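You operate a simulated robot arm through the tools that you are given. There is no shell and no other tool. Be economical: measure what you need, move in short steps, check, and stop when the job is done.

You are at the controls of a simulated robot arm. One attempt, no reset.

Task
Bolt the grey chuck jaw into the cream fixture with the green T-key.
Fine: seat the jaw, then tighten both square bolts; put the key back.

The check looks at the end state, three seconds after you hand in, the way a careful person would. Anything else that was tipped, shoved, dropped, spilled or broken makes it a failure.

Robot
A 6-joint arm with a two-finger parallel gripper, fixed in place. Base frame: the origin is at the foot of the arm, x ahead of it, y to its left, z up; the work surface is at about z = 0.8. Lengths are in m, angles in rad, forces in N, time in s.
With the tool pointing down near the work surface it reaches from about 0.24 to 0.64 m from the base axis. Its first joint turns from -1.152 to 1.152 rad. Payload 2.7 kg.
Tool frame: the origin (TCP) lies between the finger pads and is the grasp point; the fingertips stand 0.023 m ahead of it; z points along the fingers, y is the line along which they close. Largest opening 0.094 m; finger width 0.038, thickness 0.01; the body of the gripper, 0.054 by 0.096 m, starts 0.039 m behind the TCP.
Orientation is that of the tool frame in the base frame, as a unit quaternion [x, y, z, w]. With the fingers straight down and closing along the base's y, the tool's x points along the base's -x, its y along +y and its z along -z.

Tools
- The arm moves only by the tool play_rows. Its arguments are lists of equal length, an entry for each row: "rot": the turn, a rotation vector about the tool's x, y, z in units of 6 degrees (1.0 is 6 degrees), a list of three; "delta_pos": the shift along the tool's x, y, z in units of 30 mm (1.0 is 30 mm), a list of three; "jaw": the finger opening in m, from 0 to 0.094. In form: {"rot": [[wx, wy, wz], ...], "delta_pos": [[x, y, z], ...], "jaw": [jaw, ...]}. A call has 1 to 20 rows; each row shifts and turns the commanded pose from where the row before left it, along the tool's axes as they then stand. A call with a number of a shift or a turn outside -1 to 1 is refused whole. Each row takes 0.2 s and may step no farther than 0.05 m and 0.15 rad from the row before; otherwise, or with a gripper value out of range, the whole call is refused. A pose out of reach is approached as far as the arm can. The call stops where the force on the tool passes 70 N (or 10 N more than at its start, if that is more) or the arm is blocked; 0.2 s more then pass. Each finger travels about 0.045 m/s and halts on what it meets, pressing with about 31 N; the grip force reading is that of the motor and also rises with nothing between the fingers. The clock runs only during rows and for 0.2 s after the last one: add rows that do not move to give the fingers time. It gives the time, the measured TCP pose, the force on the tool (base axes), the opening and the grip force at its end, in the units of the frame above (readings bear some noise).
- Cameras (640 x 400 px; columns grow to the right, rows downward): "scene" is fixed at [0.0514, -0.4128, 1.4139]; the picture's right is [0.90, -0.44, 0.00], its down [-0.25, -0.51, -0.83] and it looks along [0.36, 0.74, -0.56] (base axes); focal length 330 px, centre (320, 200). "wrist" rides on the gripper at [0.086, 0.016, -0.075] in the tool frame; the picture's right is [-0.18, 0.98, 0.00], its down [-0.58, -0.11, -0.81] and it looks along [-0.79, -0.15, 0.59] (tool axes); focal length 243 px, centre (320, 200). There is no depth. A picture from a camera that has moved, and an enlarged one, comes with that camera's place and axes in the base frame and with its lens. The place of the scene camera against the robot may be out by one fixed shift of up to 0.018 m in any direction.
- camera(camera): a new picture of that camera. The clock stands still meanwhile.
- enlarge(camera, box): a new picture of the part [left, top, right, bottom] of that camera's present view, enlarged. The clock stands still meanwhile.
- close_job(): hands the job in; it is judged then, once.

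Go step by step. Nothing tells you positions but the pictures and the camera data: compare them with the known pose of the tool, close in by small moves and look again before you grip or let go. The budget is 120 turns and 68 pictures, counting those below and the enlarged ones. Unless the task says otherwise, let go and move clear before handing in, and close with one line.

The tools are called after ">>>" as a command line: name --argument value ..., lists and objects as JSON in quotes. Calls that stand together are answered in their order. play_rows: Moves the arm, as the interface text tells. Its arguments: {"type":"object","properties":{"rot":{"type":"array","items":{"type":"array","items":{"type":"number"}}},"delta_pos":{"type":"array","items":{"type":"array","items":{"type":"number"}}},"jaw":{"type":"array","items":{"type":"number"}}},"required":["rot","delta_pos","jaw"]} The other tools are called the same way: camera (camera) takes a picture; enlarge (camera, box) takes an enlarged picture of a part of a camera's view; close_job () hands the job in.

At the start:

```text
clock: 0.0
tool_pos: [0.3481, 0.1654, 1.1442]
ee_rot: [0.0, 1.0, 0.002, 0.001]
wrist_force: [-0.4, 0.1, 0.4]
finger_gap: 0.094
finger_force: 0.1
```

scene: 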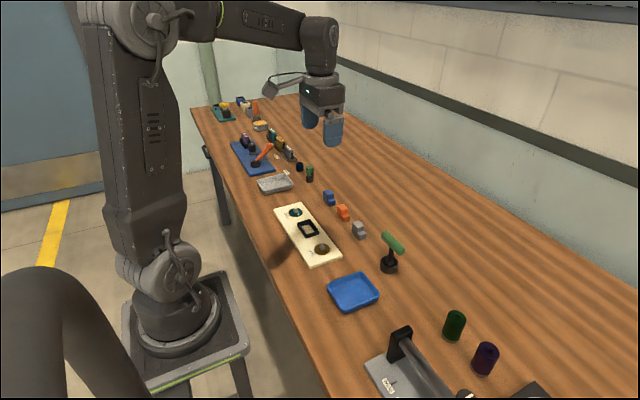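
wrist: 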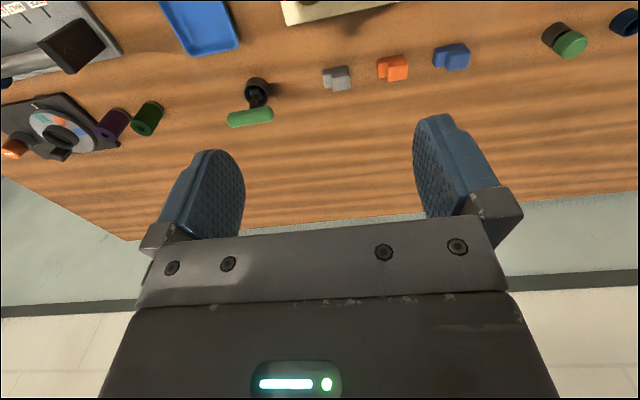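

I see the cream fixture with a black square frame and two round features, three jaws (blue, orange, grey) beside it and the green T-key in a black holder. I'll look closer first.

>>> enlarge --camera "scene" --box '[260, 180, 420, 280]'

>>> enlarge --camera "wrist" --box '[200, 0, 500, 150]'

```text
4.00 times, centred on (340, 230) of scene
camera zoom: at [0.0514, -0.4128, 1.4139], right [0.9, -0.44, 0.0], down [-0.25, -0.51, -0.83], along [0.36, 0.74, -0.56], focal length 1320 px, centre (240, 80)
```

zoom: 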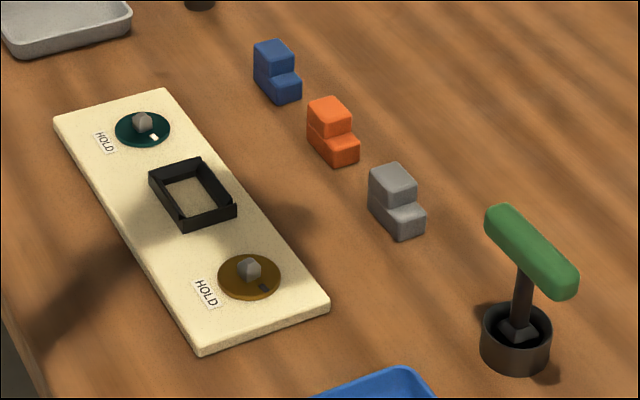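

```text
2.13 times, centred on (350, 75) of wrist
camera zoom: at [0.2609, 0.182, 1.2207], right [0.19, 0.98, 0.0], down [0.58, -0.11, 0.81], along [0.79, -0.15, -0.59], focal length 518 px, centre (256, 467)
```

zoom: 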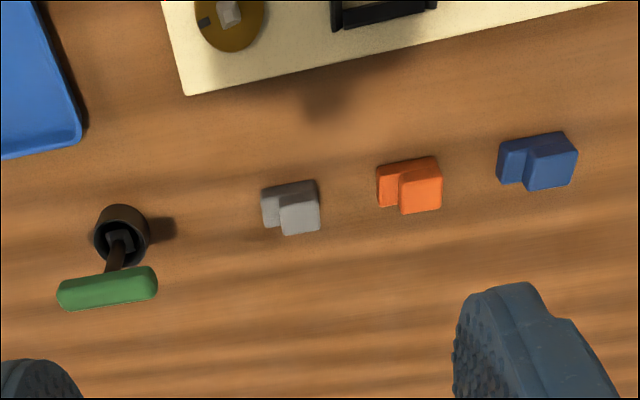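

Objects lie roughly thus: fixture along y at x≈0.343 (brown bolt y≈0.15, pocket ≈0.243, teal ≈0.334), jaws at x≈0.463 (grey y≈0.17), key at about (0.463, 0.033). I'll move closer and turn the tool so that the wrist camera looks along +y.

>>> play_rows --rot '[[0, 0, 0], [0, 0, 0], [0, 0, 0], [0, 0, 0], [0, 0, -1], [0, 0, -1], [0, 0, -1], [0, 0, -1], [0, 0, -1], [0, 0, -1], [0, 0, -1], [0, 0, -1], [0, 0, -1], [0, 0, -1], [0, 0, -1], [0, 0, -1], [0, 0, -1], [0, 0, -1], [0, 0, -1]]' --delta_pos '[[-0.417, -0.542, 0.783], [-0.417, -0.542, 0.783], [-0.417, -0.542, 0.783], [-0.417, -0.542, 0.783], [0, 0, 0], [0, 0, 0], [0, 0, 0], [0, 0, 0], [0, 0, 0], [0, 0, 0], [0, 0, 0], [0, 0, 0], [0, 0, 0], [0, 0, 0], [0, 0, 0], [0, 0, 0], [0, 0, 0], [0, 0, 0], [0, 0, 0]]' --jaw '[0.094, 0.094, 0.094, 0.094, 0.094, 0.094, 0.094, 0.094, 0.094, 0.094, 0.094, 0.094, 0.094, 0.094, 0.094, 0.094, 0.094, 0.094, 0.094]'

>>> camera --camera "wrist"

```text
clock: 4.0
tool_pos: [0.3984, 0.0997, 1.0496]
ee_rot: [0.708, -0.706, -0.001, -0.001]
wrist_force: [-0.7, -0.2, 0.2]
finger_gap: 0.0941
finger_force: 0.0
```

```text
63 pictures are left
camera wrist: at [0.3816, 0.0141, 1.126], right [-0.98, 0.18, 0.0], down [0.11, 0.58, 0.81], along [0.15, 0.79, -0.59], focal length 243 px, centre (320, 200)
```

wrist: 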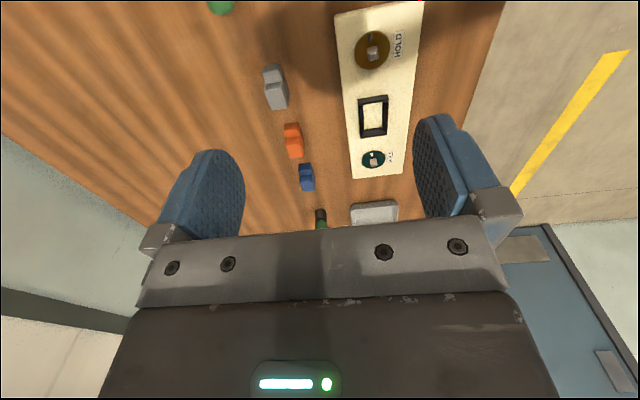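

>>> enlarge --camera "wrist" --box '[330, 0, 430, 63]'

>>> enlarge --camera "wrist" --box '[250, 50, 430, 170]'

```text
6.35 times, centred on (380, 32) of wrist
camera zoom: at [0.3816, 0.0141, 1.126], right [-0.98, 0.18, 0.0], down [0.11, 0.58, 0.81], along [0.15, 0.79, -0.59], focal length 1540 px, centre (-61, 1270)
```

zoom: 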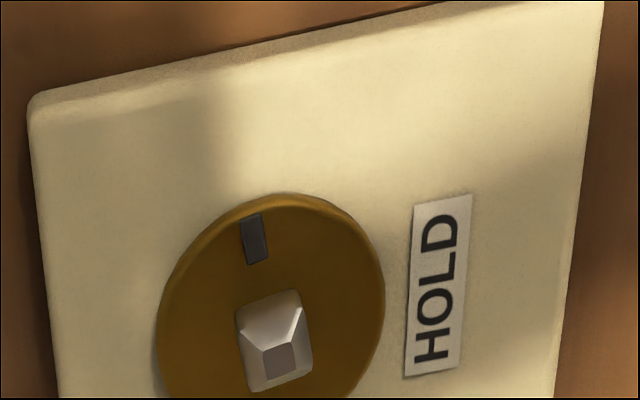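

```text
3.33 times, centred on (340, 110) of wrist
camera zoom: at [0.3816, 0.0141, 1.126], right [-0.98, 0.18, 0.0], down [0.11, 0.58, 0.81], along [0.15, 0.79, -0.59], focal length 809 px, centre (253, 500)
```

zoom: 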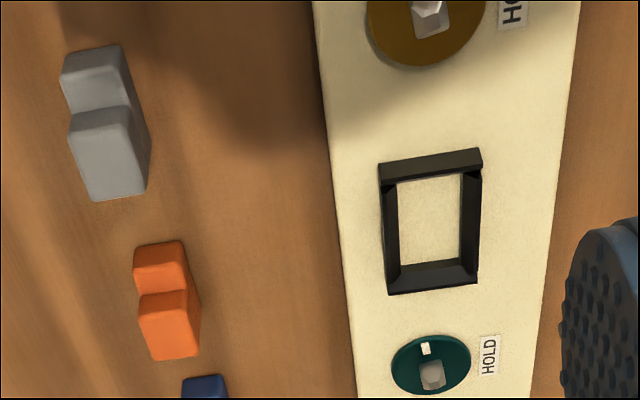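

HOLD marks are on the base-facing side (-x); the bolt marks now point about -y, so each bolt needs about 90° clockwise. I'll tilt the tool to look straight down over fixture and jaws.

>>> play_rows --rot '[[0, 0, 0], [0, 0, 0], [0, 0, 0], [0, 0, 0], [0, 1, 0], [0, 1, 0], [0, 1, 0], [0, 1, 0], [0, 1, 0], [0, 1, 0], [0, 1, 0], [0, 1, 0]]' --delta_pos '[[-0.833, 0, 0.3], [-0.833, 0, 0.3], [-0.833, 0, 0.3], [-0.833, 0, 0.3], [0, 0, 0], [0, 0, 0], [0, 0, 0], [0, 0, 0], [0, 0, 0], [0, 0, 0], [0, 0, 0], [0, 0, 0]]' --jaw '[0.094, 0.094, 0.094, 0.094, 0.094, 0.094, 0.094, 0.094, 0.094, 0.094, 0.094, 0.094]'

>>> camera --camera "wrist"

```text
clock: 6.6
tool_pos: [0.3979, 0.1993, 1.0154]
ee_rot: [-0.646, 0.647, -0.288, -0.287]
wrist_force: [0.3, -0.8, -0.1]
finger_gap: 0.094
finger_force: 0.0
```

```text
60 pictures are left
camera wrist: at [0.3814, 0.1987, 1.1307], right [-0.98, 0.12, -0.14], down [0.11, 0.99, 0.11], along [0.15, 0.09, -0.98], focal length 243 px, centre (320, 200)
```

wrist: 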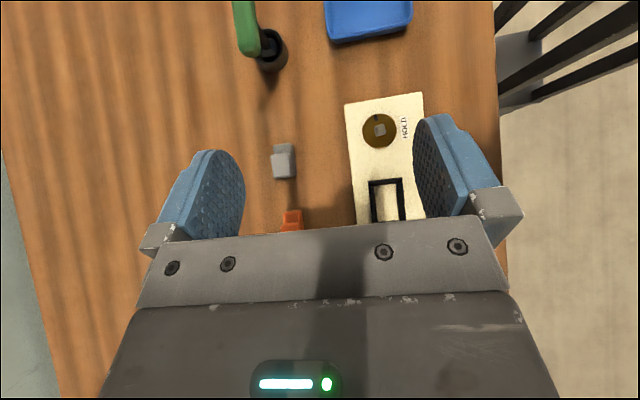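

The view is nearly straight down; I'll shift +y 0.12 so all of the fixture and jaws are in the upper half of the image.

>>> play_rows --rot '[[0, 0, 0], [0, 0, 0], [0, 0, 0], [0, 0, 0]]' --delta_pos '[[-0.669, 0, -0.743], [-0.669, 0, -0.743], [-0.669, 0, -0.743], [-0.669, 0, -0.743]]' --jaw '[0.094, 0.094, 0.094, 0.094]'

>>> enlarge --camera "wrist" --box '[230, 20, 450, 200]'

>>> enlarge --camera "wrist" --box '[350, 20, 430, 70]'

```text
clock: 7.6
tool_pos: [0.3973, 0.3204, 1.0158]
ee_rot: [-0.646, 0.647, -0.287, -0.285]
wrist_force: [-0.6, 0.0, 0.1]
finger_gap: 0.094
finger_force: 0.0
```

```text
2.22 times, centred on (340, 110) of wrist
camera zoom: at [0.3811, 0.3185, 1.1312], right [-0.98, 0.13, -0.14], down [0.11, 0.99, 0.11], along [0.15, 0.09, -0.98], focal length 539 px, centre (276, 400)
```

zoom: 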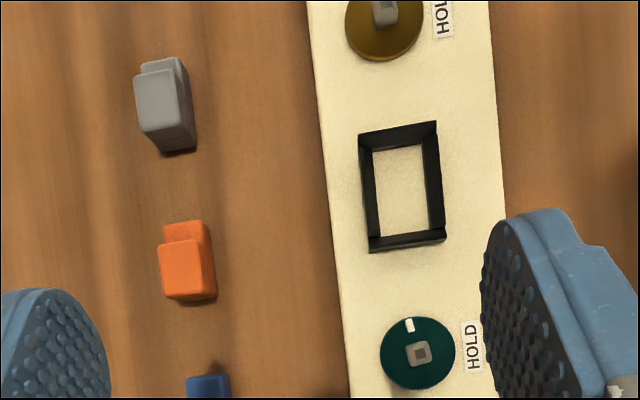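

```text
8.00 times, centred on (390, 45) of wrist
camera zoom: at [0.3811, 0.3185, 1.1312], right [-0.98, 0.13, -0.14], down [0.11, 0.99, 0.11], along [0.15, 0.09, -0.98], focal length 1941 px, centre (-240, 1440)
```

zoom: 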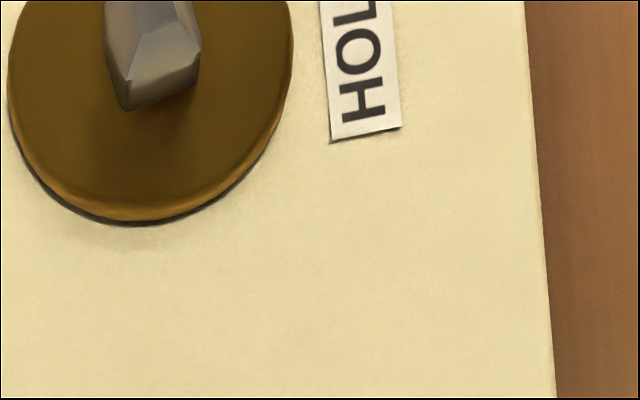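

>>> enlarge --camera "wrist" --box '[340, 65, 400, 140]'

>>> enlarge --camera "wrist" --box '[280, 35, 330, 95]'

>>> enlarge --camera "scene" --box '[280, 205, 380, 270]'

```text
5.33 times, centred on (370, 102) of wrist
camera zoom: at [0.3811, 0.3185, 1.1312], right [-0.98, 0.13, -0.14], down [0.11, 0.99, 0.11], along [0.15, 0.09, -0.98], focal length 1294 px, centre (53, 720)
```

zoom: 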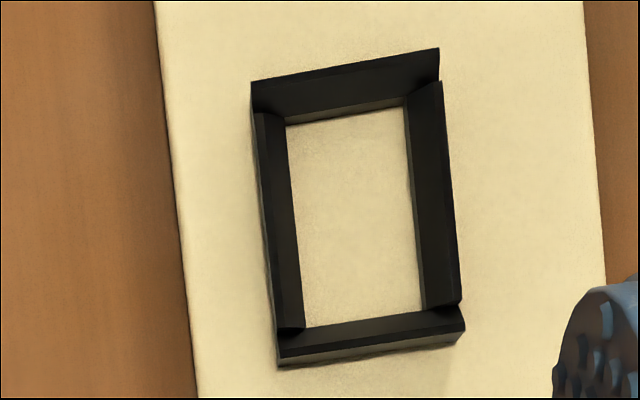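

```text
6.67 times, centred on (305, 65) of wrist
camera zoom: at [0.3811, 0.3185, 1.1312], right [-0.98, 0.13, -0.14], down [0.11, 0.99, 0.11], along [0.15, 0.09, -0.98], focal length 1618 px, centre (420, 1100)
```

zoom: 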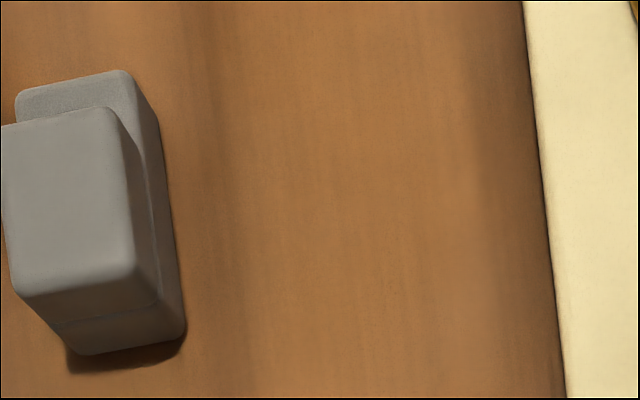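

```text
6.15 times, centred on (330, 238) of scene
camera zoom: at [0.0514, -0.4128, 1.4139], right [0.9, -0.44, 0.0], down [-0.25, -0.51, -0.83], along [0.36, 0.74, -0.56], focal length 2032 px, centre (258, -31)
```

zoom: 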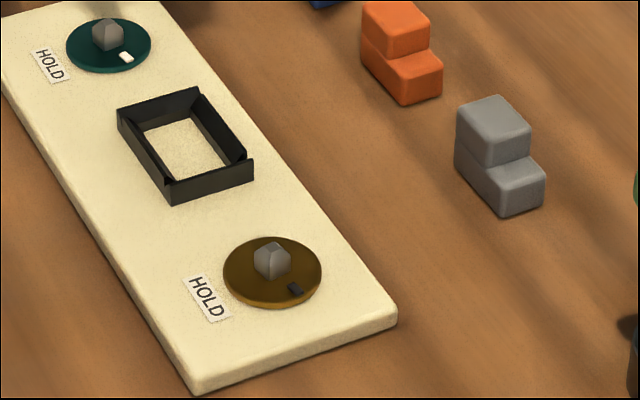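

>>> enlarge --camera "wrist" --box '[270, 35, 340, 95]'

```text
6.67 times, centred on (305, 65) of wrist
camera zoom: at [0.3811, 0.3185, 1.1312], right [-0.98, 0.13, -0.14], down [0.11, 0.99, 0.11], along [0.15, 0.09, -0.98], focal length 1618 px, centre (420, 1100)
```

zoom: 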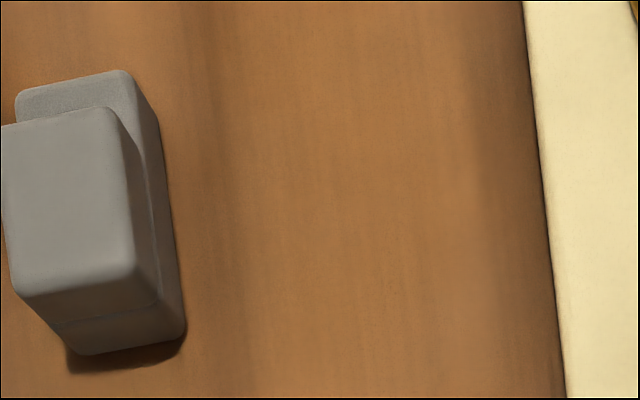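

I'll straighten the tool and hover over the grey jaw at about (0.467, 0.178).

>>> play_rows --rot '[[0, -1, 0], [0, -1, 0], [0, -1, 0], [0, -1, 0], [0, -1, 0], [0, -1, 0], [0, -1, 0], [0, -1, 0], [0, 0, 0], [0, 0, 0], [0, 0, 0], [0, 0, 0], [0, 0, 0], [0, 0, 0]]' --delta_pos '[[0, 0, 0], [0, 0, 0], [0, 0, 0], [0, 0, 0], [0, 0, 0], [0, 0, 0], [0, 0, 0], [0, 0, 0], [0.789, -0.389, 0.367], [0.789, -0.389, 0.367], [0.789, -0.389, 0.367], [0.789, -0.389, 0.367], [0.789, -0.389, 0.367], [0.789, -0.389, 0.367]]' --jaw '[0.094, 0.094, 0.094, 0.094, 0.094, 0.094, 0.094, 0.094, 0.094, 0.094, 0.094, 0.094, 0.094, 0.094]'

>>> enlarge --camera "wrist" --box '[260, 0, 420, 100]'

```text
clock: 10.6
tool_pos: [0.4679, 0.1783, 0.9486]
ee_rot: [0.707, -0.707, -0.001, -0.002]
wrist_force: [0.0, -0.9, 0.8]
finger_gap: 0.0939
finger_force: 0.1
```

```text
4.00 times, centred on (340, 50) of wrist
camera zoom: at [0.4517, 0.0923, 1.0241], right [-0.98, 0.18, 0.0], down [0.11, 0.58, 0.81], along [0.15, 0.79, -0.59], focal length 970 px, centre (240, 800)
```

zoom: 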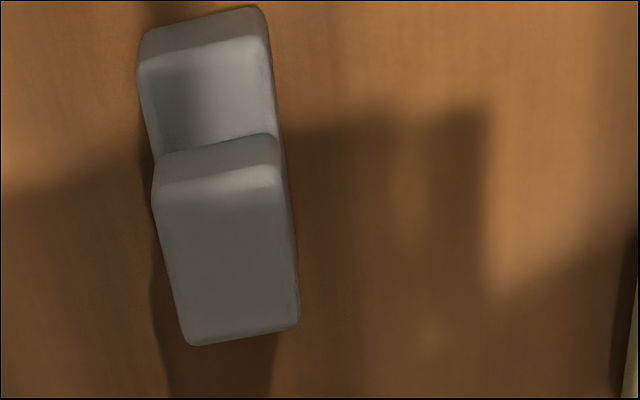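

The grey jaw measures about x 0.457–0.482, y 0.149–0.193, top ≈0.84, nearly aligned. I'll descend so the pads straddle its tall part and close.

>>> play_rows --rot '[[0, 0, 0], [0, 0, 0], [0, 0, 0], [0, 0, 0], [0, 0, 0], [0, 0, 0], [0, 0, 0], [0, 0, 0], [0, 0, 0], [0, 0, 0], [0, 0, 0], [0, 0, 0]]' --delta_pos '[[0.027, -0.011, 0.73], [0.027, -0.011, 0.73], [0.027, -0.011, 0.73], [0.027, -0.011, 0.73], [0.027, -0.011, 0.73], [0, 0, 0], [0, 0, 0], [0, 0, 0], [0, 0, 0], [0, 0, 0], [0, 0, 0], [0, 0, 0]]' --jaw '[0.06, 0.06, 0.06, 0.06, 0.06, 0.06, 0.045, 0.035, 0.02, 0.015, 0.015, 0.015]'

>>> camera --camera "wrist"

```text
clock: 13.2
tool_pos: [0.4692, 0.1739, 0.838]
ee_rot: [-0.706, 0.708, 0.001, 0.002]
wrist_force: [0.7, -0.2, 1.1]
finger_gap: 0.024
finger_force: 31.0
```

```text
52 pictures are left
camera wrist: at [0.4531, 0.0888, 0.9149], right [-0.98, 0.19, 0.0], down [0.11, 0.58, 0.81], along [0.15, 0.79, -0.59], focal length 243 px, centre (320, 200)
```

wrist: 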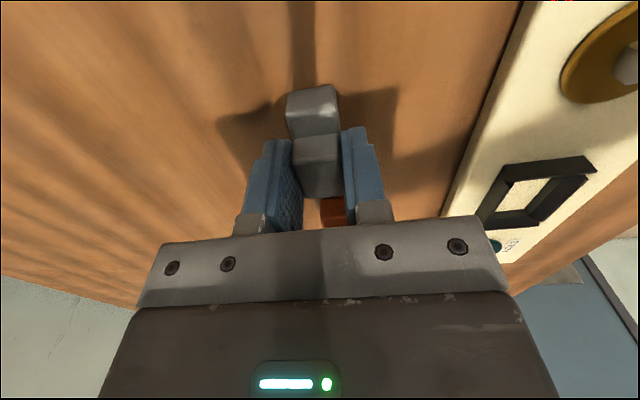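

The jaw is gripped at 24 mm. I'll lift it and carry it above the pocket.

>>> play_rows --rot '[[0, 0, 0], [0, 0, 0], [0, 0, 0], [0, 0, 0], [0, 0, 0], [0, 0, 0], [0, 0, 0], [0, 0, 0], [0, 0, 0]]' --delta_pos '[[0, 0, -0.6], [0, 0, -0.6], [0, 0, -0.6], [0, 0, -0.6], [-0.447, 0.831, 0], [-0.447, 0.831, 0], [-0.447, 0.831, 0], [-0.447, 0.831, 0], [-0.447, 0.831, 0]]' --jaw '[0.015, 0.015, 0.015, 0.015, 0.015, 0.015, 0.015, 0.015, 0.015]'

>>> enlarge --camera "wrist" --box '[220, 0, 420, 200]'

>>> enlarge --camera "scene" --box '[260, 170, 380, 260]'

```text
clock: 15.2
tool_pos: [0.3448, 0.2412, 0.9109]
ee_rot: [-0.706, 0.708, 0.0, 0.002]
wrist_force: [-0.7, 0.3, -1.8]
finger_gap: 0.0237
finger_force: 30.4
```

```text
2.00 times, centred on (320, 100) of wrist
camera zoom: at [0.3287, 0.1561, 0.9869], right [-0.98, 0.19, 0.0], down [0.11, 0.58, 0.81], along [0.15, 0.79, -0.59], focal length 485 px, centre (320, 400)
```

zoom: 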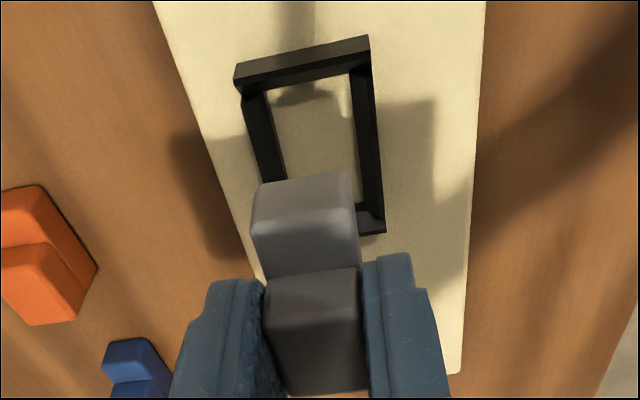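

```text
4.44 times, centred on (320, 215) of scene
camera zoom: at [0.0514, -0.4128, 1.4139], right [0.9, -0.44, 0.0], down [-0.25, -0.51, -0.83], along [0.36, 0.74, -0.56], focal length 1467 px, centre (320, 133)
```

zoom: 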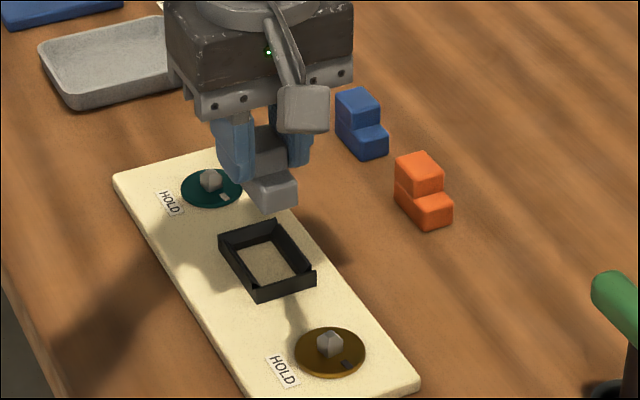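

The pocket outline centres at x≈0.3445, y≈0.239, matching the jaw. I'll lower to just over the floor, watching the force.

>>> play_rows --rot '[[0, 0, 0], [0, 0, 0], [0, 0, 0], [0, 0, 0]]' --delta_pos '[[0, 0, 0.35], [0, 0, 0.35], [0, 0, 0.35], [0, 0, 0.35]]' --jaw '[0.015, 0.015, 0.015, 0.015]'

>>> enlarge --camera "wrist" --box '[220, 0, 420, 200]'

>>> enlarge --camera "scene" --box '[280, 190, 350, 240]'

```text
clock: 16.2
tool_pos: [0.3449, 0.2421, 0.869]
ee_rot: [0.707, -0.707, 0.0, -0.002]
wrist_force: [0.7, 0.8, -2.2]
finger_gap: 0.0239
finger_force: 31.2
```

```text
2.00 times, centred on (320, 100) of wrist
camera zoom: at [0.3287, 0.1559, 0.9449], right [-0.98, 0.19, 0.0], down [0.11, 0.58, 0.81], along [0.15, 0.79, -0.59], focal length 485 px, centre (320, 400)
```

zoom: 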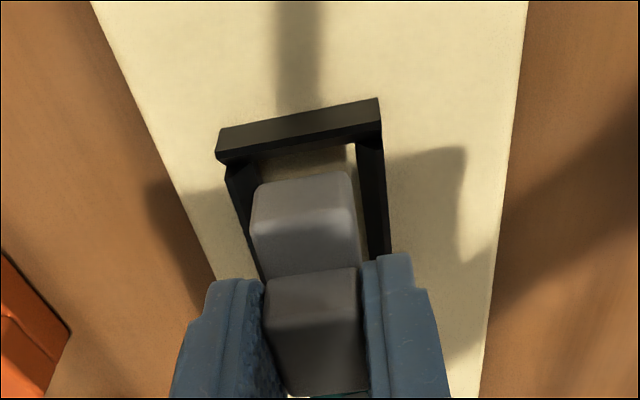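

```text
8.00 times, centred on (315, 215) of scene
camera zoom: at [0.0515, -0.4128, 1.4139], right [0.9, -0.44, 0.0], down [-0.25, -0.51, -0.83], along [0.36, 0.74, -0.56], focal length 2641 px, centre (360, 80)
```

zoom: 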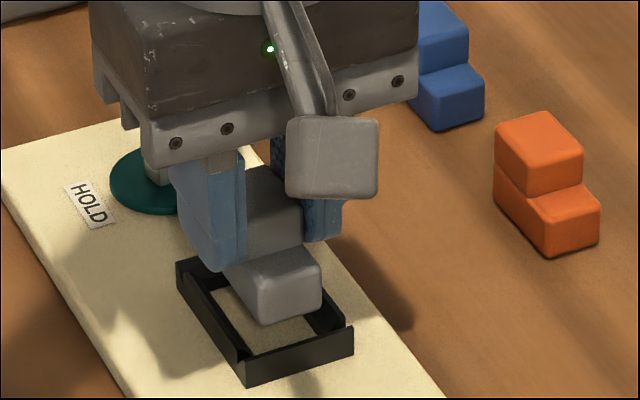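

>>> play_rows --rot '[[0, 0, 0], [0, 0, 0], [0, 0, 0], [0, 0, 0]]' --delta_pos '[[0, 0, 0.12], [0, 0, 0.12], [0, 0, 0.12], [0, 0, 0.12]]' --jaw '[0.015, 0.015, 0.015, 0.015]'

>>> enlarge --camera "wrist" --box '[220, 0, 420, 200]'

>>> enlarge --camera "scene" --box '[280, 190, 350, 240]'

```text
clock: 17.2
tool_pos: [0.3448, 0.2431, 0.856]
ee_rot: [-0.707, 0.708, 0.001, 0.005]
wrist_force: [1.1, 9.5, 0.8]
finger_gap: 0.0236
finger_force: 31.0
```

```text
2.00 times, centred on (320, 100) of wrist
camera zoom: at [0.3293, 0.1568, 0.9312], right [-0.98, 0.18, 0.0], down [0.1, 0.58, 0.81], along [0.15, 0.8, -0.59], focal length 485 px, centre (320, 400)
```

zoom: 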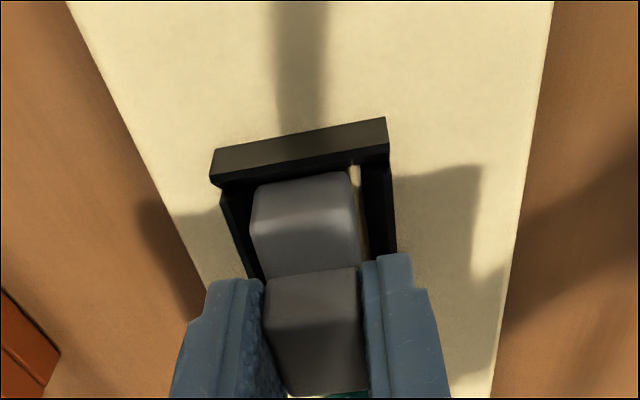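

```text
8.00 times, centred on (315, 215) of scene
camera zoom: at [0.0515, -0.4126, 1.4139], right [0.9, -0.44, 0.0], down [-0.25, -0.51, -0.83], along [0.36, 0.74, -0.56], focal length 2641 px, centre (360, 80)
```

zoom: 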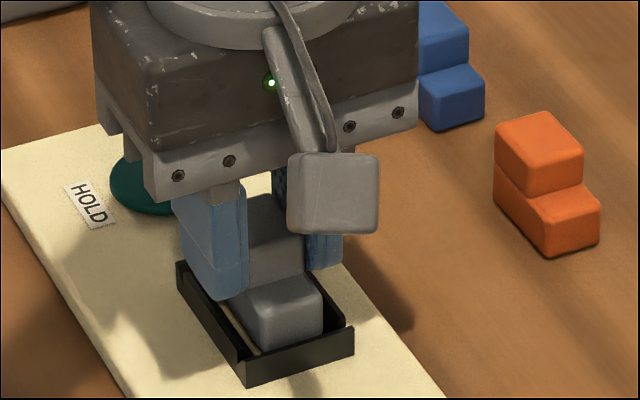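

The -y wall is pushing the jaw slightly (+9.5 N in y) and there's a small gap on the -x side. I'll shift +2 mm y, -1 mm x and continue down.

>>> play_rows --rot '[[0, 0, 0], [0, 0, 0], [0, 0, 0], [0, 0, 0]]' --delta_pos '[[-0.07, 0.03, 0], [0, 0, 0.08], [0, 0, 0.08], [0, 0, 0.08]]' --jaw '[0.015, 0.015, 0.015, 0.015]'

>>> enlarge --camera "wrist" --box '[220, 0, 420, 200]'

```text
clock: 18.2
tool_pos: [0.3453, 0.2433, 0.8492]
ee_rot: [0.707, -0.707, 0.0, -0.002]
wrist_force: [-8.3, -2.0, 23.4]
finger_gap: 0.0231
finger_force: 31.8
```

```text
2.00 times, centred on (320, 100) of wrist
camera zoom: at [0.3277, 0.1578, 0.9245], right [-0.98, 0.19, 0.0], down [0.11, 0.58, 0.81], along [0.15, 0.79, -0.59], focal length 485 px, centre (320, 400)
```

zoom: 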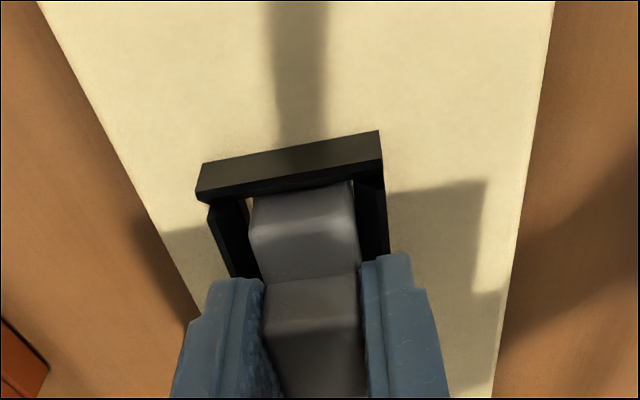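

The jaw bottom is at about the plate height (z≈0.811) with 23 N upward, so it's on the floor. I'll centre by +0.7 mm x, then open a little to release.

>>> play_rows --rot '[[0, 0, 0], [0, 0, 0], [0, 0, 0], [0, 0, 0]]' --delta_pos '[[0, -0.023, 0], [0, 0, 0], [0, 0, 0], [0, 0, 0]]' --jaw '[0.015, 0.015, 0.034, 0.034]'

>>> enlarge --camera "wrist" --box '[220, 0, 420, 200]'

>>> enlarge --camera "scene" --box '[280, 190, 350, 240]'

```text
clock: 19.2
tool_pos: [0.3452, 0.2433, 0.8474]
ee_rot: [-0.707, 0.708, 0.001, 0.002]
wrist_force: [-0.2, 0.3, 0.1]
finger_gap: 0.0341
finger_force: 0.0
```

```text
2.00 times, centred on (320, 100) of wrist
camera zoom: at [0.3284, 0.1577, 0.9231], right [-0.98, 0.19, 0.0], down [0.11, 0.58, 0.81], along [0.15, 0.79, -0.59], focal length 485 px, centre (320, 400)
```

zoom: 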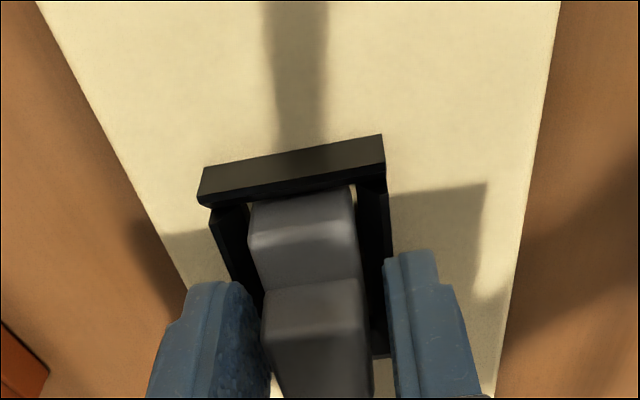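

```text
8.00 times, centred on (315, 215) of scene
camera zoom: at [0.0514, -0.4128, 1.4138], right [0.9, -0.44, 0.0], down [-0.25, -0.51, -0.83], along [0.36, 0.74, -0.56], focal length 2641 px, centre (360, 80)
```

zoom: 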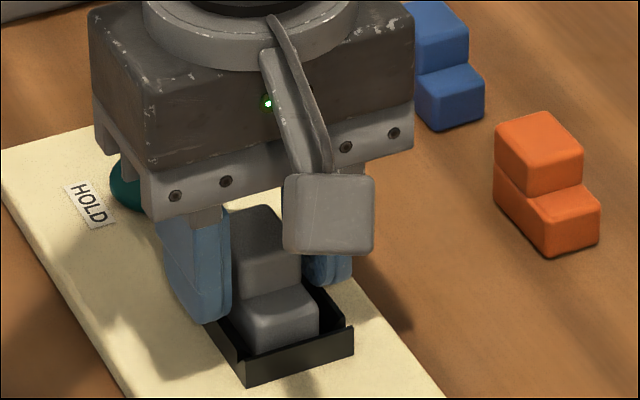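

The jaw is released and looks seated. I'll retract straight up and inspect.

>>> play_rows --rot '[[0, 0, 0], [0, 0, 0], [0, 0, 0], [0, 0, 0]]' --delta_pos '[[0, 0, -0.6], [0, 0, -1], [0, 0, -1], [0, 0, -1]]' --jaw '[0.04, 0.06, 0.06, 0.06]'

>>> enlarge --camera "wrist" --box '[270, 0, 400, 100]'

>>> enlarge --camera "scene" --box '[280, 200, 350, 250]'

```text
clock: 20.2
tool_pos: [0.3451, 0.2441, 0.9548]
ee_rot: [-0.707, 0.708, 0.001, 0.001]
wrist_force: [1.0, 0.0, 0.2]
finger_gap: 0.0601
finger_force: 0.0
```

```text
4.00 times, centred on (335, 50) of wrist
camera zoom: at [0.3287, 0.1574, 1.0317], right [-0.98, 0.19, 0.0], down [0.11, 0.58, 0.81], along [0.15, 0.79, -0.59], focal length 970 px, centre (260, 800)
```

zoom: 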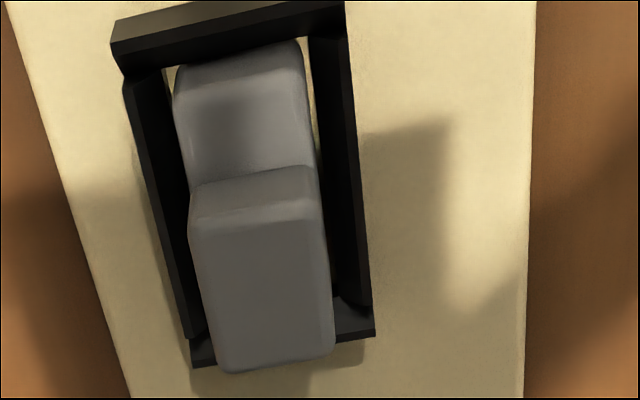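

```text
8.00 times, centred on (315, 225) of scene
camera zoom: at [0.0514, -0.4128, 1.4138], right [0.9, -0.44, 0.0], down [-0.25, -0.51, -0.83], along [0.36, 0.74, -0.56], focal length 2641 px, centre (360, 0)
```

zoom: 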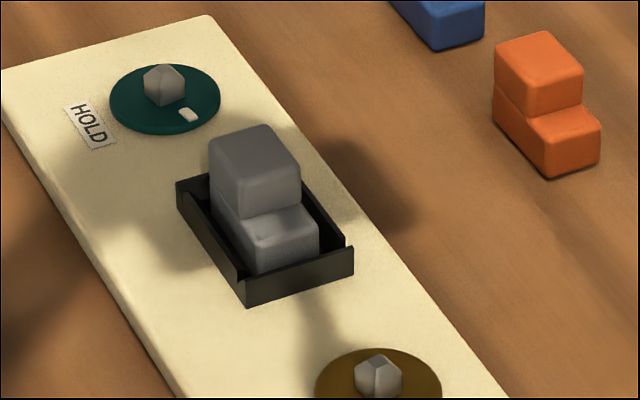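

The jaw sits flat in the pocket. Next I go above the T-key.

>>> play_rows --rot '[[0, 0, 0], [0, 0, 0], [0, 0, 0], [0, 0, 0], [0, 0, 0], [0, 0, 0], [0, 0, 0], [0, 0, 0], [0, 0, 0], [0, 0, 0], [0, 0, 0]]' --delta_pos '[[0, 0, -1], [0, 0, -1], [0, 0, -1], [0.879, -0.492, 0], [0.879, -0.492, 0], [0.879, -0.492, 0], [0.879, -0.492, 0], [0.879, -0.492, 0], [0.879, -0.492, 0], [0.879, -0.492, 0], [0.879, -0.492, 0]]' --jaw '[0.06, 0.06, 0.06, 0.06, 0.06, 0.06, 0.06, 0.06, 0.06, 0.06, 0.06]'

>>> camera --camera "wrist"

>>> enlarge --camera "wrist" --box '[260, 0, 420, 100]'

>>> enlarge --camera "scene" --box '[350, 215, 430, 285]'

```text
clock: 22.6
tool_pos: [0.4637, 0.0318, 1.0447]
ee_rot: [-0.707, 0.707, 0.0, 0.002]
wrist_force: [-0.4, -1.1, -0.4]
finger_gap: 0.0599
finger_force: 0.0
```

```text
40 pictures are left
camera wrist: at [0.447, -0.0545, 1.1207], right [-0.98, 0.18, 0.0], down [0.11, 0.58, 0.81], along [0.15, 0.79, -0.59], focal length 243 px, centre (320, 200)
```

wrist: 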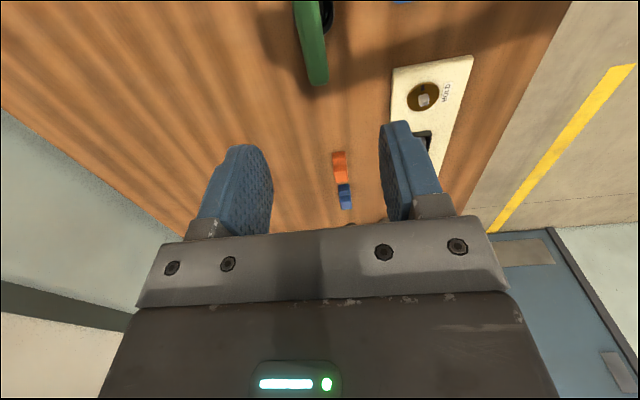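

```text
4.00 times, centred on (340, 50) of wrist
camera zoom: at [0.447, -0.0545, 1.1207], right [-0.98, 0.18, 0.0], down [0.11, 0.58, 0.81], along [0.15, 0.79, -0.59], focal length 970 px, centre (240, 800)
```

zoom: 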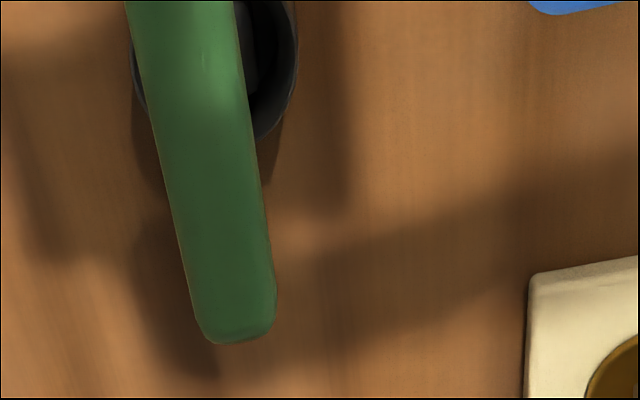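

```text
5.71 times, centred on (390, 250) of scene
camera zoom: at [0.0514, -0.4128, 1.4138], right [0.9, -0.44, 0.0], down [-0.25, -0.51, -0.83], along [0.36, 0.74, -0.56], focal length 1886 px, centre (-80, -86)
```

zoom: 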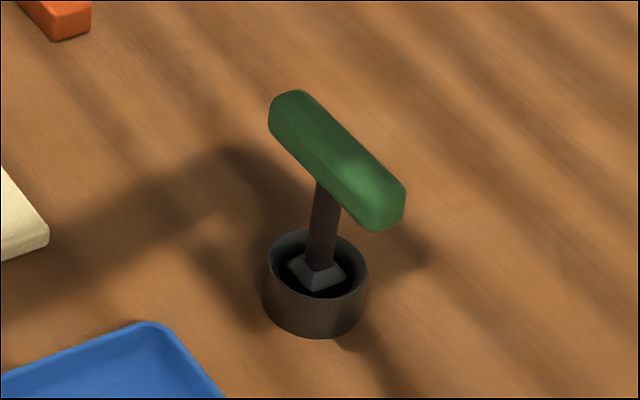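

The key may lean a bit in its cup; I'll step back +y to see it whole.

>>> play_rows --rot '[[0, 1, 0], [0, 1, 0], [0, 1, 0], [0, 1, 0], [0, 0, 0]]' --delta_pos '[[-0.6, 0, 0], [-0.6, 0, 0], [-0.6, 0, 0], [0, 0, 0], [0, 0, 0]]' --jaw '[0.06, 0.06, 0.06, 0.06, 0.06]'

>>> enlarge --camera "wrist" --box '[260, 0, 400, 100]'

```text
clock: 23.8
tool_pos: [0.4634, 0.085, 1.0412]
ee_rot: [-0.692, 0.692, -0.147, -0.146]
wrist_force: [-0.9, -0.5, 0.4]
finger_gap: 0.0601
finger_force: 0.1
```

```text
4.00 times, centred on (330, 50) of wrist
camera zoom: at [0.4465, 0.0371, 1.1445], right [-0.98, 0.17, -0.08], down [0.11, 0.86, 0.5], along [0.15, 0.48, -0.86], focal length 970 px, centre (280, 800)
```

zoom: 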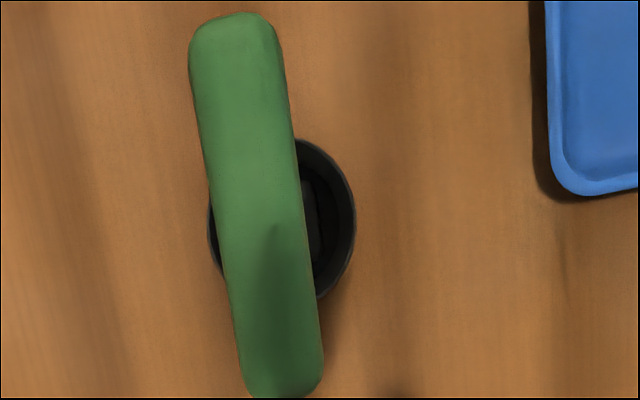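

The key stands upright: handle centre ≈(0.4695, 0.0285), z≈0.882, bar along y. I'll straighten, centre over it, and descend partway.

>>> play_rows --rot '[[0, -1, 0], [0, -1, 0], [0, -1, 0], [0, -1, 0], [0, 0, 0], [0, 0, 0], [0, 0, 0], [0, 0, 0], [0, 0, 0]]' --delta_pos '[[0, 0, 0], [0, 0, 0], [0, 0, 0], [0, 0, 0], [0.942, -0.1, 0], [0.942, -0.1, 0], [0, 0, 0.95], [0, 0, 0.95], [0, 0, 0.95]]' --jaw '[0.06, 0.06, 0.06, 0.06, 0.06, 0.06, 0.06, 0.06, 0.06]'

>>> camera --camera "wrist"

>>> enlarge --camera "scene" --box '[340, 185, 440, 285]'

```text
clock: 25.8
tool_pos: [0.4696, 0.0296, 0.9527]
ee_rot: [-0.707, 0.707, 0.001, 0.002]
wrist_force: [0.0, 0.3, 0.0]
finger_gap: 0.06
finger_force: 0.1
```

```text
36 pictures are left
camera wrist: at [0.4531, -0.0561, 1.0293], right [-0.98, 0.18, 0.0], down [0.11, 0.58, 0.81], along [0.15, 0.79, -0.59], focal length 243 px, centre (320, 200)
```

wrist: 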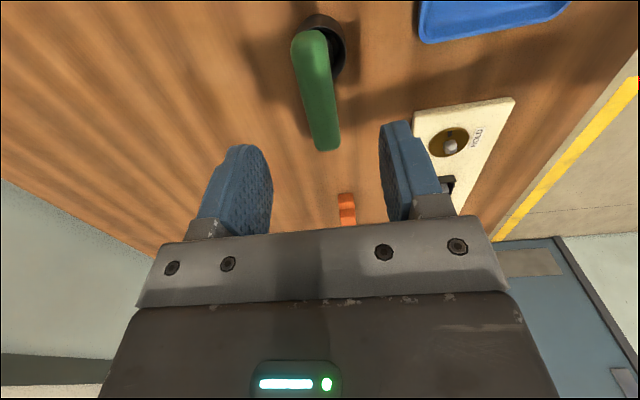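

```text
4.00 times, centred on (390, 235) of scene
camera zoom: at [0.0514, -0.4128, 1.4139], right [0.9, -0.44, 0.0], down [-0.25, -0.51, -0.83], along [0.36, 0.74, -0.56], focal length 1320 px, centre (40, 60)
```

zoom: 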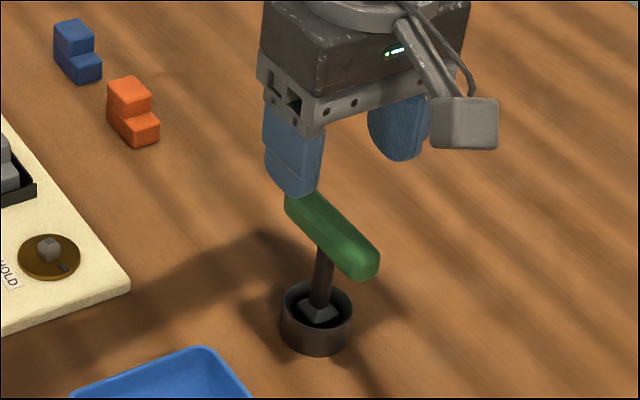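

Aligned. Descend to z≈0.880 and close on the handle.

>>> play_rows --rot '[[0, 0, 0], [0, 0, 0], [0, 0, 0], [0, 0, 0], [0, 0, 0], [0, 0, 0], [0, 0, 0], [0, 0, 0]]' --delta_pos '[[0, 0, 0.81], [0, 0, 0.81], [0, 0, 0.81], [0, 0, 0], [0, 0, 0], [0, 0, 0], [0, 0, 0], [0, 0, 0]]' --jaw '[0.06, 0.06, 0.06, 0.045, 0.03, 0.02, 0.01, 0.01]'

>>> enlarge --camera "scene" --box '[340, 205, 440, 285]'

```text
clock: 27.6
tool_pos: [0.4692, 0.029, 0.8811]
ee_rot: [-0.706, 0.708, 0.001, 0.001]
wrist_force: [-0.4, -0.3, -0.7]
finger_gap: 0.0197
finger_force: 31.0
```

```text
5.00 times, centred on (390, 245) of scene
camera zoom: at [0.0514, -0.4128, 1.4138], right [0.9, -0.44, 0.0], down [-0.25, -0.51, -0.83], along [0.36, 0.74, -0.56], focal length 1651 px, centre (-30, -25)
```

zoom: 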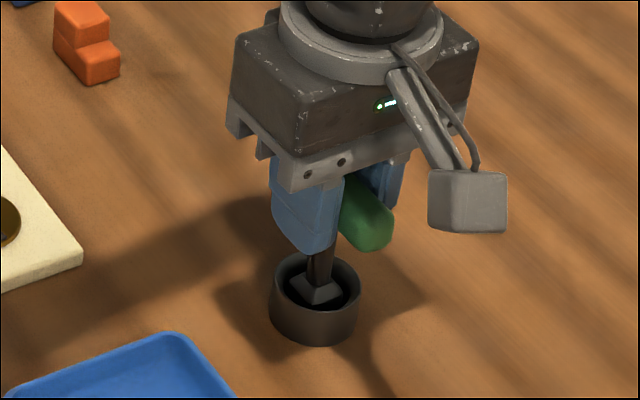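

Handle gripped (19.7 mm). Lifting straight up.

>>> play_rows --rot '[[0, 0, 0], [0, 0, 0], [0, 0, 0], [0, 0, 0], [0, 0, 0]]' --delta_pos '[[0, 0, -0.5], [0, 0, -0.7], [0, 0, -0.8], [0, 0, -0.8], [0, 0, -0.8]]' --jaw '[0.01, 0.01, 0.01, 0.01, 0.01]'

>>> enlarge --camera "scene" --box '[350, 150, 450, 280]'

>>> camera --camera "wrist"

```text
clock: 28.8
tool_pos: [0.4682, 0.0284, 0.9901]
ee_rot: [-0.707, 0.707, 0.001, 0.002]
wrist_force: [0.3, 0.5, -2.7]
finger_gap: 0.0196
finger_force: 31.1
```

```text
3.08 times, centred on (400, 215) of scene
camera zoom: at [0.0514, -0.4128, 1.4138], right [0.9, -0.44, 0.0], down [-0.25, -0.51, -0.83], along [0.36, 0.74, -0.56], focal length 1016 px, centre (74, 154)
```

zoom: 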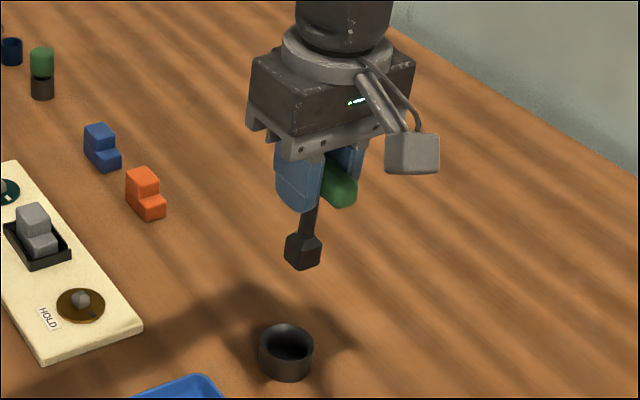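

```text
32 pictures are left
camera wrist: at [0.4527, -0.057, 1.0657], right [-0.98, 0.19, 0.0], down [0.11, 0.58, 0.81], along [0.15, 0.79, -0.59], focal length 243 px, centre (320, 200)
```

wrist: 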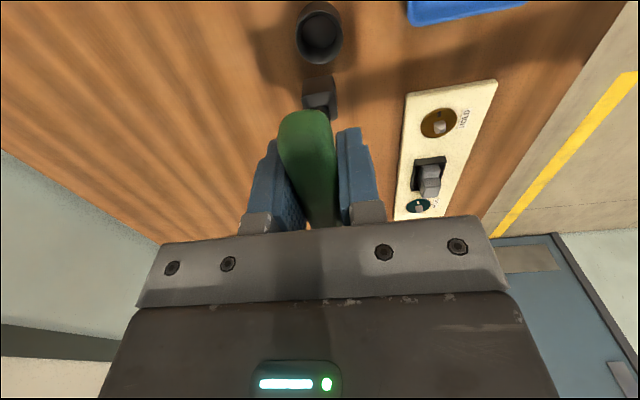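

>>> enlarge --camera "wrist" --box '[280, 65, 360, 125]'

>>> enlarge --camera "wrist" --box '[400, 75, 490, 150]'

```text
6.67 times, centred on (320, 95) of wrist
camera zoom: at [0.4527, -0.057, 1.0657], right [-0.98, 0.19, 0.0], down [0.11, 0.58, 0.81], along [0.15, 0.79, -0.59], focal length 1618 px, centre (320, 900)
```

zoom: 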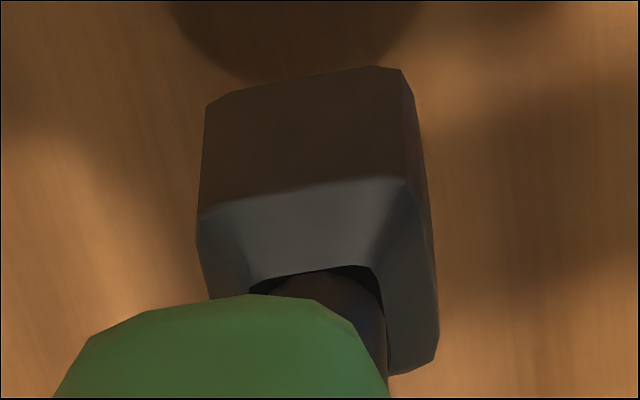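

```text
5.33 times, centred on (445, 112) of wrist
camera zoom: at [0.4527, -0.057, 1.0657], right [-0.98, 0.19, 0.0], down [0.11, 0.58, 0.81], along [0.15, 0.79, -0.59], focal length 1294 px, centre (-347, 667)
```

zoom: 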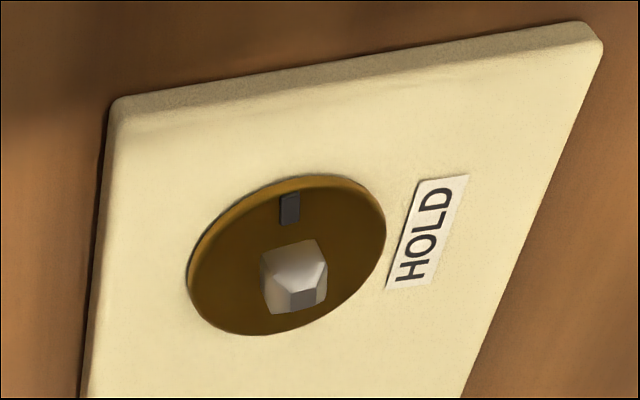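

The key's socket is square and aligned with the bar; the bolts seem turned about +8° (CCW). I'll carry the key above the brown bolt and rotate it about 8° CCW, then look.

>>> play_rows --rot '[[0, 0, 0], [0, 0, 0], [0, 0, 0], [0, 0, 0], [0, 0, 0], [0, 0, 0], [0, 0, -0.667], [0, 0, -0.667], [0, 0, 0]]' --delta_pos '[[-0.68, 0.694, 0], [-0.68, 0.694, 0], [-0.68, 0.694, 0], [-0.68, 0.694, 0], [-0.68, 0.694, 0], [-0.68, 0.694, 0], [0, 0, 0], [0, 0, 0], [0, 0, 0]]' --jaw '[0.01, 0.01, 0.01, 0.01, 0.01, 0.01, 0.01, 0.01, 0.01]'

>>> enlarge --camera "wrist" --box '[270, 0, 400, 120]'

>>> enlarge --camera "wrist" --box '[305, 10, 355, 60]'

```text
clock: 30.8
tool_pos: [0.3435, 0.1512, 0.9886]
ee_rot: [0.755, -0.656, 0.0, -0.001]
wrist_force: [-0.5, -0.2, -1.8]
finger_gap: 0.0199
finger_force: 31.4
```

```text
3.33 times, centred on (335, 60) of wrist
camera zoom: at [0.3403, 0.0644, 1.0653], right [-1.0, 0.05, 0.0], down [0.03, 0.59, 0.81], along [0.04, 0.81, -0.59], focal length 809 px, centre (270, 667)
```

zoom: 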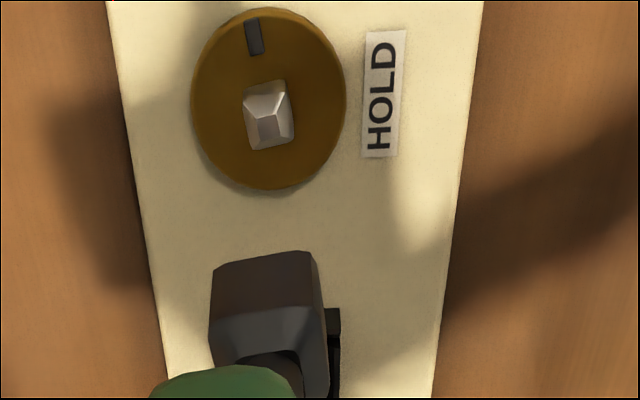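

```text
8.00 times, centred on (330, 35) of wrist
camera zoom: at [0.3403, 0.0644, 1.0653], right [-1.0, 0.05, 0.0], down [0.03, 0.59, 0.81], along [0.04, 0.81, -0.59], focal length 1941 px, centre (240, 1520)
```

zoom: 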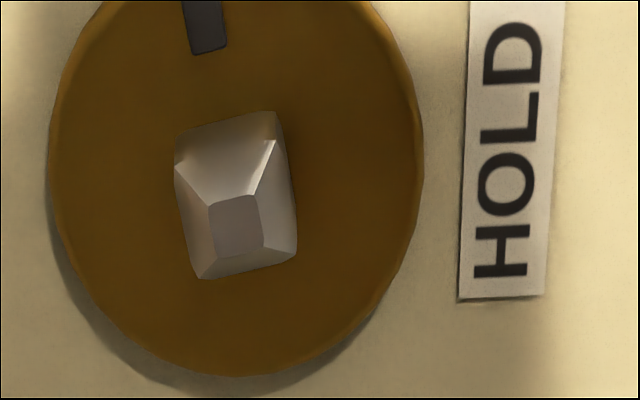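

Bolt square yaw ≈8° matches the key now; bolt centre ≈(0.3445, 0.1505), key centre ≈ TCP. I'll lower to just above the bolt and compare.

>>> play_rows --rot '[[0, 0, 0], [0, 0, 0], [0, 0, 0], [0, 0, 0], [0, 0, 0]]' --delta_pos '[[0.02, -0.02, 0.6], [0, 0, 0.6], [0, 0, 0.6], [0, 0, 0.6], [0, 0, 0]]' --jaw '[0.01, 0.01, 0.01, 0.01, 0.01]'

>>> enlarge --camera "wrist" --box '[280, 50, 370, 130]'

>>> enlarge --camera "scene" --box '[295, 220, 355, 265]'

```text
clock: 32.0
tool_pos: [0.346, 0.1507, 0.9159]
ee_rot: [0.754, -0.657, -0.001, -0.001]
wrist_force: [0.4, -0.7, -1.1]
finger_gap: 0.0198
finger_force: 31.3
```

```text
5.00 times, centred on (325, 90) of wrist
camera zoom: at [0.3412, 0.064, 0.9927], right [-1.0, 0.05, 0.0], down [0.03, 0.59, 0.81], along [0.04, 0.81, -0.59], focal length 1213 px, centre (295, 750)
```

zoom: 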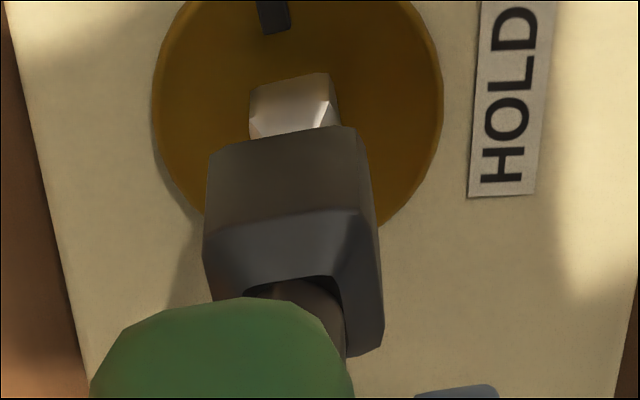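

```text
8.89 times, centred on (325, 242) of scene
camera zoom: at [0.0514, -0.4128, 1.4139], right [0.9, -0.44, 0.0], down [-0.25, -0.51, -0.83], along [0.36, 0.74, -0.56], focal length 2934 px, centre (276, -178)
```

zoom: 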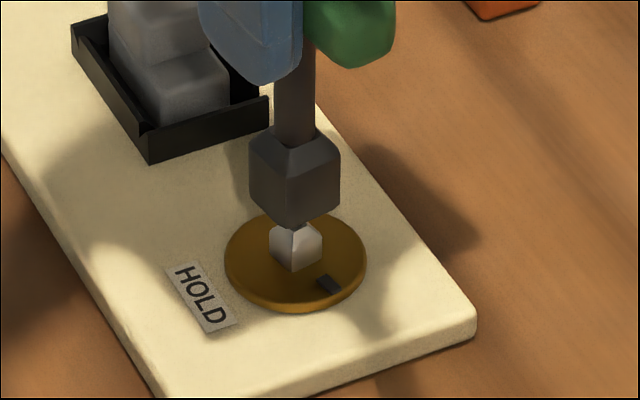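

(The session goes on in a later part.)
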